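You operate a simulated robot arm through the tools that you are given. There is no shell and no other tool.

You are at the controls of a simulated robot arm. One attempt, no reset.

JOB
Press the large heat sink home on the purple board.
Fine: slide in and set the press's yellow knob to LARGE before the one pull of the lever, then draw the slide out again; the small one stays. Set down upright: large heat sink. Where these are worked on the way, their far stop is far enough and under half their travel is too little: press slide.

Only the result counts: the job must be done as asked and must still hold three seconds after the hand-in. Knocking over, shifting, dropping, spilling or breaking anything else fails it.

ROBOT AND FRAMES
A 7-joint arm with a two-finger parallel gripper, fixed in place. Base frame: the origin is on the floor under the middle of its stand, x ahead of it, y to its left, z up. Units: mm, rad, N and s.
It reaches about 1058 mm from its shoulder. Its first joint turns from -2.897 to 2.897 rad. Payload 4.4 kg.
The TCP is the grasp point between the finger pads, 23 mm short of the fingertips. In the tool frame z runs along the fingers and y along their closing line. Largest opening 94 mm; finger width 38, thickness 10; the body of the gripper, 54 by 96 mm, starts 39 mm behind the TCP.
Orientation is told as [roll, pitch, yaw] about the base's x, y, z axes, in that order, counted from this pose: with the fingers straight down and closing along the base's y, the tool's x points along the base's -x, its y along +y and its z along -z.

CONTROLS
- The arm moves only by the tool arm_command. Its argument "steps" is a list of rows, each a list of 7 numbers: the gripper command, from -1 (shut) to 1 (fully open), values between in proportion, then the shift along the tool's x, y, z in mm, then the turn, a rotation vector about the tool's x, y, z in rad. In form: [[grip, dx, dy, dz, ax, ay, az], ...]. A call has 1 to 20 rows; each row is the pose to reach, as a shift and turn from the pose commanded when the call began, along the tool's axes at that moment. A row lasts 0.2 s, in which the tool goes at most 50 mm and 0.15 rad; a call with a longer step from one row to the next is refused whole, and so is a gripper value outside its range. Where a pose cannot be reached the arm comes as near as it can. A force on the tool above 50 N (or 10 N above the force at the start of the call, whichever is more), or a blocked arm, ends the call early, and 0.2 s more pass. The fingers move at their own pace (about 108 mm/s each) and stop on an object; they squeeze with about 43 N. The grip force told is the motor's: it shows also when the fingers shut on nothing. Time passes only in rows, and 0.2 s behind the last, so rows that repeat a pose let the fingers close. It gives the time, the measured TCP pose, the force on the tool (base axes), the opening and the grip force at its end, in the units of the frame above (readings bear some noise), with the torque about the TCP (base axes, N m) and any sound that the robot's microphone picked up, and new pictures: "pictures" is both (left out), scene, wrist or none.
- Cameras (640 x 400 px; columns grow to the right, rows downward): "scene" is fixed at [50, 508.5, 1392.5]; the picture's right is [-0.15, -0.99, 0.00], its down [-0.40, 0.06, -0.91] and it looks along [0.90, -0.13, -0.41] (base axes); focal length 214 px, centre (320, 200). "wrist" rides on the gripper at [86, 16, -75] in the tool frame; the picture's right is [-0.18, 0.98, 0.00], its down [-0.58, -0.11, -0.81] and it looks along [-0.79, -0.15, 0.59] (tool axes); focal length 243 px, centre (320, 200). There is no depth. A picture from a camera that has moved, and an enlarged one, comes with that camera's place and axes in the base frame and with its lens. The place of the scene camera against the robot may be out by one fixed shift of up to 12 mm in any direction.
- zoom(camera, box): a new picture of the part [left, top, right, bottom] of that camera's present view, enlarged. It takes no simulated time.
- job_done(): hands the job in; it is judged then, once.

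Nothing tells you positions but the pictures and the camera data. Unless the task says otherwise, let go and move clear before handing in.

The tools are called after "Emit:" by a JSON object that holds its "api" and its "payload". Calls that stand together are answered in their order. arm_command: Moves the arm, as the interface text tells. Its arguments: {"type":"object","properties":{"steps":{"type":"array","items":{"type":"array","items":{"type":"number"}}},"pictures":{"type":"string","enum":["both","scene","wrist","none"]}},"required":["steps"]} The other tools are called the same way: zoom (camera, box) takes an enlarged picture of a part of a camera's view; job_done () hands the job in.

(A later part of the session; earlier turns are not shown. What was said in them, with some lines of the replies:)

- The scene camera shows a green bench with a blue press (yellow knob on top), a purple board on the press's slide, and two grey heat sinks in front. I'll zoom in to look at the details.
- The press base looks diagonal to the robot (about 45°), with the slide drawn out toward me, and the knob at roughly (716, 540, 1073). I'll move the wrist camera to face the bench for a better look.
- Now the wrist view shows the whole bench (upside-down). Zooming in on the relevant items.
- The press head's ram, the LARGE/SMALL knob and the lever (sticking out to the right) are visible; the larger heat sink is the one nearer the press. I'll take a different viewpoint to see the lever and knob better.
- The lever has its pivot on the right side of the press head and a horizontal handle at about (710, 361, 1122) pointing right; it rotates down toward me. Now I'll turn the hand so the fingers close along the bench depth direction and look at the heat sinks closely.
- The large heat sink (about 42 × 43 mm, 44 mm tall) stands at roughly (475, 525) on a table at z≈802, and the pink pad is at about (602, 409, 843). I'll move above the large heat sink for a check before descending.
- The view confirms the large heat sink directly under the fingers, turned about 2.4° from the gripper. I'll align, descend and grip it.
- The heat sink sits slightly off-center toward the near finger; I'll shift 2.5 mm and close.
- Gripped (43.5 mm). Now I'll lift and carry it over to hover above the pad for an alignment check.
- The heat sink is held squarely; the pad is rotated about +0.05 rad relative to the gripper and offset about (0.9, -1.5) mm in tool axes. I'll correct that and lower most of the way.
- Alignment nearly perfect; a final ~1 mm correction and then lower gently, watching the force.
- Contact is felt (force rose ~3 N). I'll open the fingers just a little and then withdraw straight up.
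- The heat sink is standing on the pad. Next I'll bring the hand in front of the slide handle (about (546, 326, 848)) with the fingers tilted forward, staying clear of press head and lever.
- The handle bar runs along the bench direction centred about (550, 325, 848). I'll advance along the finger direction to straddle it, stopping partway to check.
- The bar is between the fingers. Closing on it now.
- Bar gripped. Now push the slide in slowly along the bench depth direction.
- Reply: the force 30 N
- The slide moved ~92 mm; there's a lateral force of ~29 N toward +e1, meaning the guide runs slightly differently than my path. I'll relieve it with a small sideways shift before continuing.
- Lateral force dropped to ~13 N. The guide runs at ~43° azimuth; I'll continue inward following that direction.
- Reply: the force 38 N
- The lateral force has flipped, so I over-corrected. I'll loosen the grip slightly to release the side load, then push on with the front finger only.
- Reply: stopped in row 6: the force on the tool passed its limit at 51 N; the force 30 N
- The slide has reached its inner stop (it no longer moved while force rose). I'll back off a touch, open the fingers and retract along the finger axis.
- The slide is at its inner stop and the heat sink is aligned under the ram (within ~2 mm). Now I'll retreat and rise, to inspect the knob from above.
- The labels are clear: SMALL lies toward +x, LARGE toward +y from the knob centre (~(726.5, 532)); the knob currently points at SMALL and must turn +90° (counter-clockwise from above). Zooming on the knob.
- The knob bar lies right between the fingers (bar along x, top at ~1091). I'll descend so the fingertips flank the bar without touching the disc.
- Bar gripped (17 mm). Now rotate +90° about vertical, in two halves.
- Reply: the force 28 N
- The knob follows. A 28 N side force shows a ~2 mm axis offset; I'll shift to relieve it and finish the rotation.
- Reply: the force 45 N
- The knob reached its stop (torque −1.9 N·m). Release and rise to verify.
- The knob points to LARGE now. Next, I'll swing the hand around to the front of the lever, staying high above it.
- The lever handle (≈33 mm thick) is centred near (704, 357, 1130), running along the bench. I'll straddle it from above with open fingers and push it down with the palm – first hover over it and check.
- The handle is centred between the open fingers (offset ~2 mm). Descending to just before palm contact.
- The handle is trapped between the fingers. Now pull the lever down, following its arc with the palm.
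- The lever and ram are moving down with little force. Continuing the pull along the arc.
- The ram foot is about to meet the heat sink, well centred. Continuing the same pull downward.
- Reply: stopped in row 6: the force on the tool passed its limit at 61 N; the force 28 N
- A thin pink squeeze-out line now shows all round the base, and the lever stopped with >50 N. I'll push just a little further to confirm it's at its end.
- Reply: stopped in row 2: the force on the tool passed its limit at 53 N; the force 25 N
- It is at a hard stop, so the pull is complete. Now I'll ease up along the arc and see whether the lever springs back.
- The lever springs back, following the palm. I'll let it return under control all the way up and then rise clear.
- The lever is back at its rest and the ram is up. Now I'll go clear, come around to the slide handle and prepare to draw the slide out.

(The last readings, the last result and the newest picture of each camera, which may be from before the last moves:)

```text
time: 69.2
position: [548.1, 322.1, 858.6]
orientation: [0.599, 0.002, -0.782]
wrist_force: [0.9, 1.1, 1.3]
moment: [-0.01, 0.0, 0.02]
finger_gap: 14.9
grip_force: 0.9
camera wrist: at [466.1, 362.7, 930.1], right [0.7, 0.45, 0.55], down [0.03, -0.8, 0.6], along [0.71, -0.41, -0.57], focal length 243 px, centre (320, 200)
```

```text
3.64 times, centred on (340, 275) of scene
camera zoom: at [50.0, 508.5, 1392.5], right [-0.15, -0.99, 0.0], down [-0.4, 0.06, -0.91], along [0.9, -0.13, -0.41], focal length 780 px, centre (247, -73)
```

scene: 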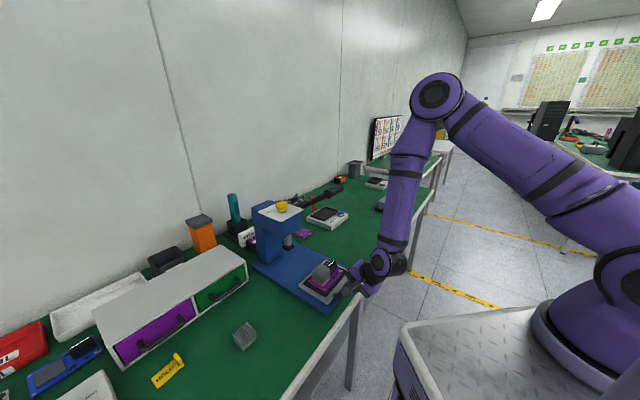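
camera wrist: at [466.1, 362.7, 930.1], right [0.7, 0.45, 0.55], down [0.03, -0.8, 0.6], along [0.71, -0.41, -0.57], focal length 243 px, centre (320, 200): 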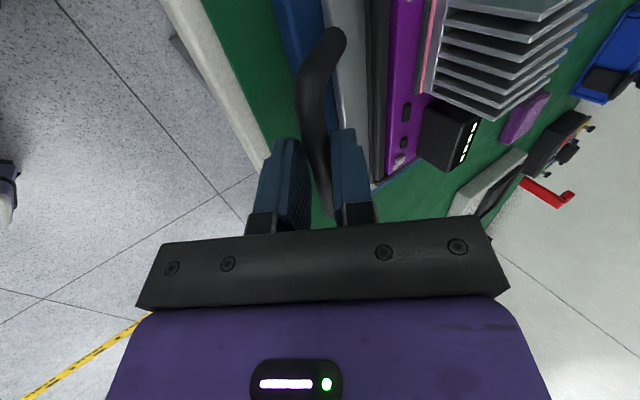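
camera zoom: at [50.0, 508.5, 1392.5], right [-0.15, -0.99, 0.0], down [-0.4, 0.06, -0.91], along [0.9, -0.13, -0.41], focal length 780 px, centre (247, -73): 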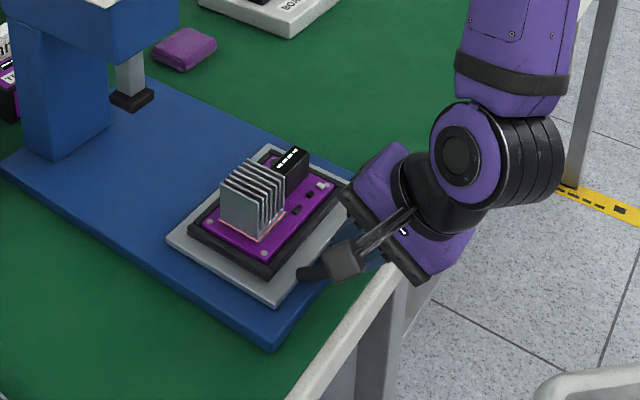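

Emit:
{"api": "arm_command", "payload": {"steps": [[-0.7, 0, -1.2, -0.8, 0, 0, 0], [-0.7, 0, -2.4, -1.6, 0, 0, 0], [-0.7, 0, -3.6, -2.5, 0, 0, 0], [-0.7, 0, -4.8, -3.3, 0, 0, 0], [-0.7, 0, -4.8, -3.3, 0, 0, 0]], "pictures": "wrist"}}

Emit:
{"api": "zoom", "payload": {"camera": "scene", "box": [270, 220, 410, 330]}}

```text
time: 70.4
position: [543.6, 320.1, 859.9]
orientation: [0.598, 0.003, -0.782]
wrist_force: [1.3, 2.5, 0.9]
moment: [0.03, -0.02, 0.03]
finger_gap: 15.1
grip_force: 1.7
camera wrist: at [461.5, 359.2, 930.6], right [0.7, 0.45, 0.55], down [0.03, -0.8, 0.6], along [0.71, -0.41, -0.57], focal length 243 px, centre (320, 200)
```

wrist: 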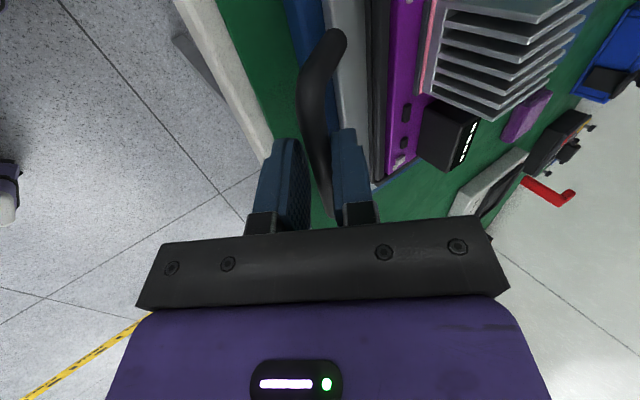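

```text
3.64 times, centred on (340, 275) of scene
camera zoom: at [50.0, 508.5, 1392.5], right [-0.15, -0.99, 0.0], down [-0.4, 0.06, -0.91], along [0.9, -0.13, -0.41], focal length 780 px, centre (247, -73)
```

zoom: 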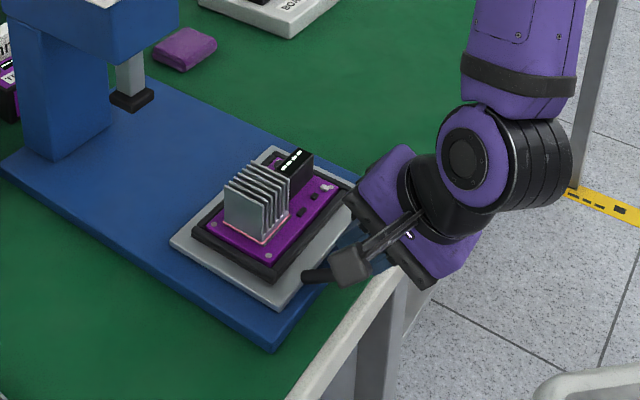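

Emit:
{"api": "arm_command", "payload": {"steps": [[-0.7, 0, -1.2, -0.8, 0, 0, 0], [-0.7, 0, -2.4, -1.6, 0, 0, 0], [-0.7, 0, -3.6, -2.5, 0, 0, 0], [-0.7, 0, -3.6, -2.5, 0, 0, 0]], "pictures": "wrist"}}

Emit:
{"api": "zoom", "payload": {"camera": "scene", "box": [270, 220, 410, 330]}}

```text
time: 71.4
position: [540.6, 315.6, 859.6]
orientation: [0.6, 0.002, -0.781]
wrist_force: [11.0, 12.0, 3.3]
moment: [0.11, -0.16, 0.19]
finger_gap: 20.7
grip_force: 7.3
camera wrist: at [458.6, 356.6, 930.8], right [0.7, 0.45, 0.55], down [0.03, -0.8, 0.6], along [0.71, -0.41, -0.57], focal length 243 px, centre (320, 200)
```

wrist: 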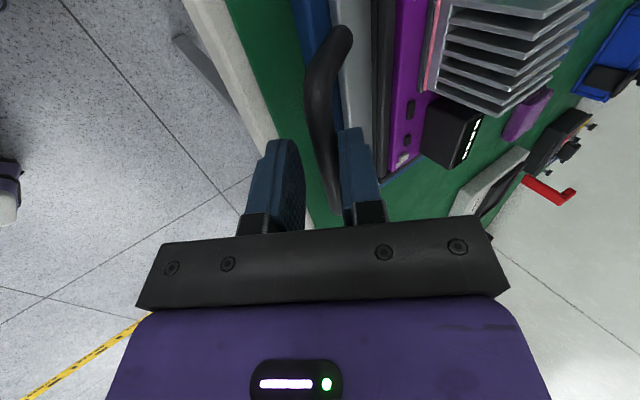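

```text
3.64 times, centred on (340, 275) of scene
camera zoom: at [50.0, 508.5, 1392.5], right [-0.15, -0.99, 0.0], down [-0.4, 0.06, -0.91], along [0.9, -0.13, -0.41], focal length 780 px, centre (247, -73)
```

zoom: 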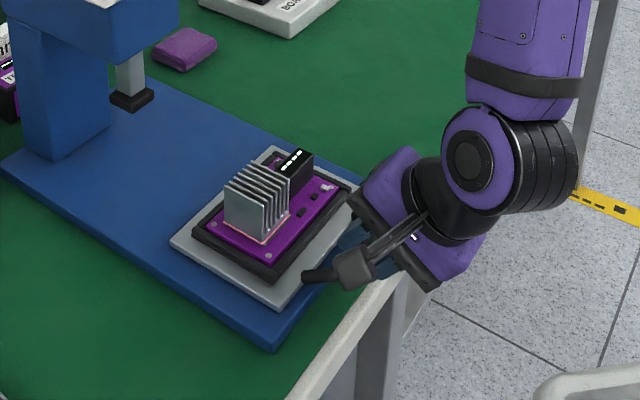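

The slide is at its outer stop again with the pressed heat sink on board. Open the fingers and retract along the finger axis.

Emit:
{"api": "arm_command", "payload": {"steps": [[-0.5, 0, 2.5, 1.7, 0, 0, 0], [-0.3, 0, 3.3, 2.3, 0, 0, 0], [-0.3, 0, 2, 0, 0, 0, 0], [-0.3, 0, 0, -15, 0, 0, 0], [-0.3, 0, 0, -40, 0, 0, 0], [-0.3, 0, 0, -80, 0, 0, 0], [-0.3, 0, -20, -120, 0, 0, 0]]}}

Emit:
{"api": "zoom", "payload": {"camera": "scene", "box": [270, 220, 390, 310]}}

Emit:
{"api": "zoom", "payload": {"camera": "wrist", "box": [220, 0, 540, 200]}}

```text
time: 73.0
position: [491.6, 270.9, 943.9]
orientation: [0.599, 0.003, -0.785]
wrist_force: [0.2, -0.3, -0.3]
moment: [-0.01, 0.0, 0.01]
finger_gap: 32.9
grip_force: 0.0
out of reach, approached as far as the arm can: row 7
camera wrist: at [409.1, 311.4, 1015.0], right [0.7, 0.45, 0.55], down [0.03, -0.8, 0.6], along [0.71, -0.41, -0.57], focal length 243 px, centre (320, 200)
```

scene: 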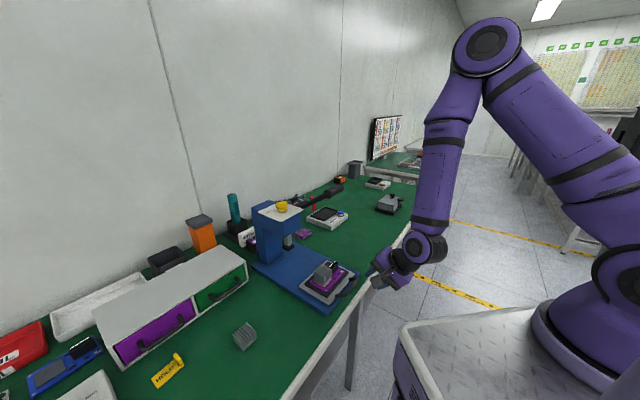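
wrist: 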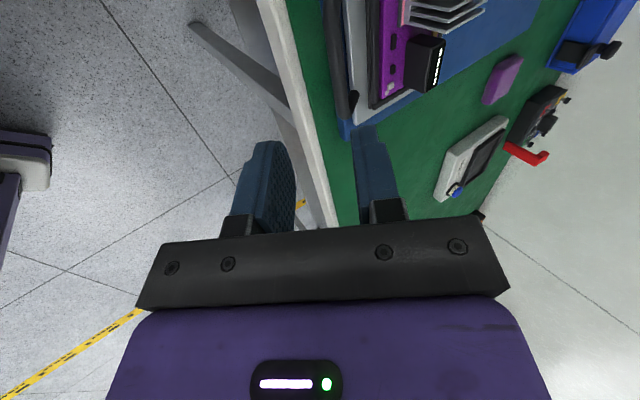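

```text
4.44 times, centred on (330, 265) of scene
camera zoom: at [50.0, 508.5, 1392.5], right [-0.15, -0.99, 0.0], down [-0.4, 0.06, -0.91], along [0.9, -0.13, -0.41], focal length 953 px, centre (276, -89)
```

zoom: 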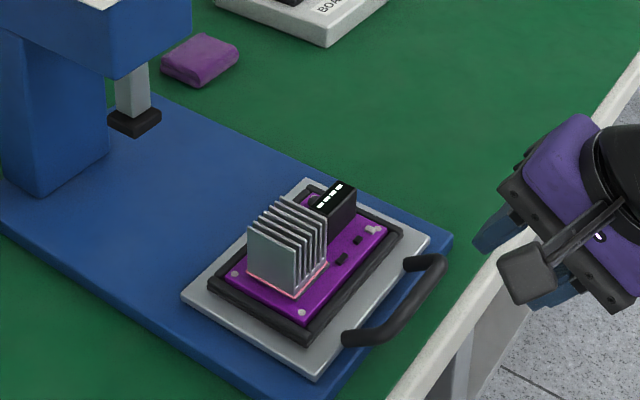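

```text
2.00 times, centred on (380, 100) of wrist
camera zoom: at [409.1, 311.4, 1015.0], right [0.7, 0.45, 0.55], down [0.03, -0.8, 0.6], along [0.71, -0.41, -0.57], focal length 485 px, centre (200, 400)
```

zoom: 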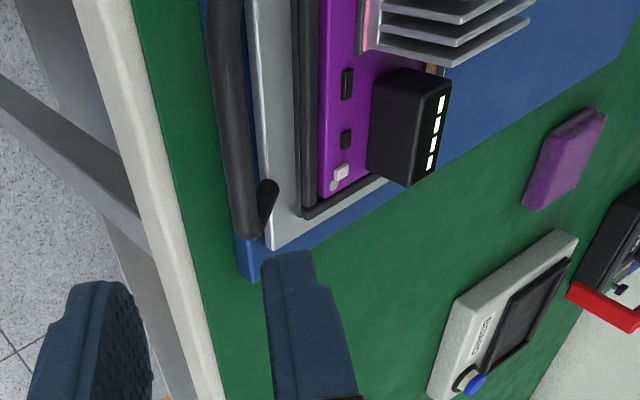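

The slide is back out exactly where it started, with the heat sink upright and seated on the pad. I'll raise the hand clear and take a final look at everything.

Emit:
{"api": "arm_command", "payload": {"steps": [[-0.3, 0, 19, -27, 0.1, 0, 0], [-0.3, 0, 38, -54, 0.2, 0, 0], [-0.3, 0, 57, -81, 0.3, 0, 0], [-0.3, 0, 76, -108, 0.4, 0, 0], [-0.3, 0, 76, -108, 0.4, 0, 0]]}}

Emit:
{"api": "zoom", "payload": {"camera": "scene", "box": [220, 180, 380, 350]}}

Emit:
{"api": "zoom", "payload": {"camera": "wrist", "box": [220, 0, 640, 230]}}

```text
time: 74.4
position: [528.2, 243.9, 1077.8]
orientation: [0.198, 0.002, -0.887]
wrist_force: [0.7, 0.9, 0.4]
moment: [0.0, 0.02, -0.01]
finger_gap: 32.7
grip_force: 0.0
out of reach, approached as far as the arm can: row 3
stopped in row 5: the arm was blocked; the commanded pose is now the measured one
camera wrist: at [474.3, 310.8, 1153.8], right [0.86, 0.47, 0.19], down [0.16, -0.62, 0.77], along [0.48, -0.63, -0.61], focal length 243 px, centre (320, 200)
```

scene: 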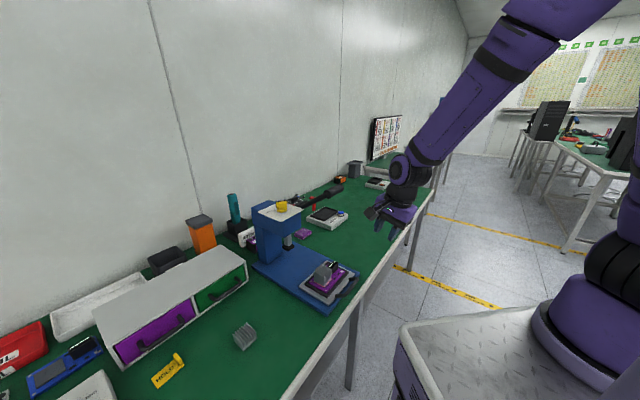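
wrist: 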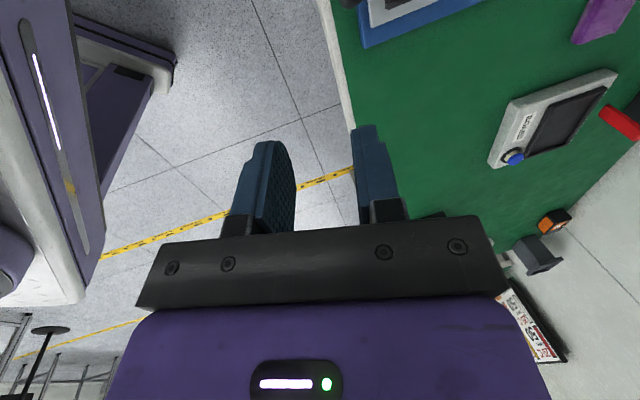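

```text
2.35 times, centred on (300, 265) of scene
camera zoom: at [50.0, 508.5, 1392.5], right [-0.15, -0.99, 0.0], down [-0.4, 0.06, -0.91], along [0.9, -0.13, -0.41], focal length 505 px, centre (367, 47)
```

zoom: 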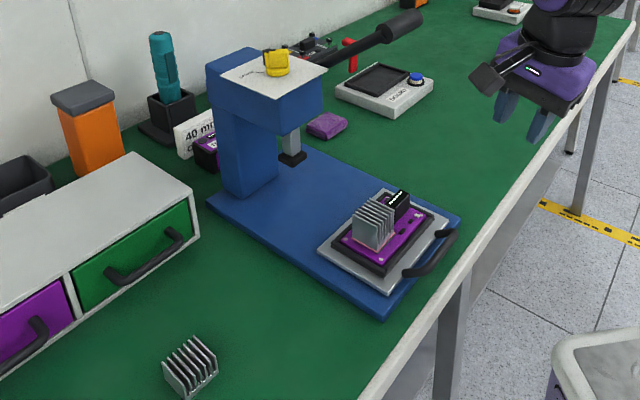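

```text
1.52 times, centred on (430, 115) of wrist
camera zoom: at [474.3, 310.8, 1153.8], right [0.86, 0.47, 0.19], down [0.16, -0.62, 0.77], along [0.48, -0.63, -0.61], focal length 370 px, centre (152, 330)
```

zoom: 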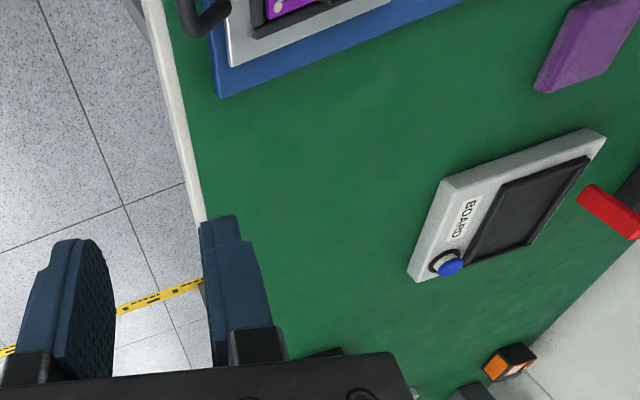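

Everything is in place: the large heat sink is upright and seated (pink line all round), slide drawn out, knob on LARGE, lever at rest, small heat sink untouched, and the hand is clear. One last close look, then hand in.

Emit:
{"api": "zoom", "payload": {"camera": "scene", "box": [295, 250, 365, 310]}}

Emit:
{"api": "job_done", "payload": {}}

```text
6.67 times, centred on (330, 280) of scene
camera zoom: at [50.0, 508.5, 1392.5], right [-0.15, -0.99, 0.0], down [-0.4, 0.06, -0.91], along [0.9, -0.13, -0.41], focal length 1430 px, centre (253, -333)
```

zoom: 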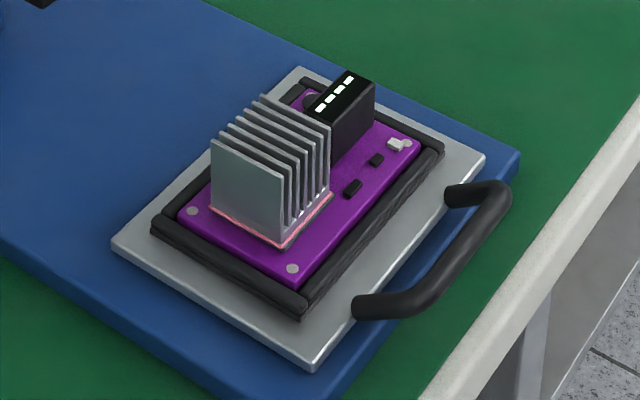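

```text
The job is handed in.
```

The large heat sink is pressed onto the purple board and the job is handed in; I haven't been shown the verdict. In the last close view it stands upright and square on its pad, with a thin pink line of pad squeezed out along the base edges I could see.

- **Slide:** pushed in to its inner stop before the pull, then drawn back out to its outer stop, where it started.
- **Knob:** turned from SMALL to LARGE before the pull and left there.
- **Lever:** pulled down once to a hard stop; it sprang back up and the ram lifted clear. The pull ran over several commands, with one small extra push at the bottom to confirm the stop, but the lever was not let up in between.
- **Other things:** the small heat sink is where it was, and nothing else looked moved in the final pictures.

The final retreat ended with an "arm was blocked" message. It happened in free air with about 1 N on the tool, and the hand was already well clear of the bench.
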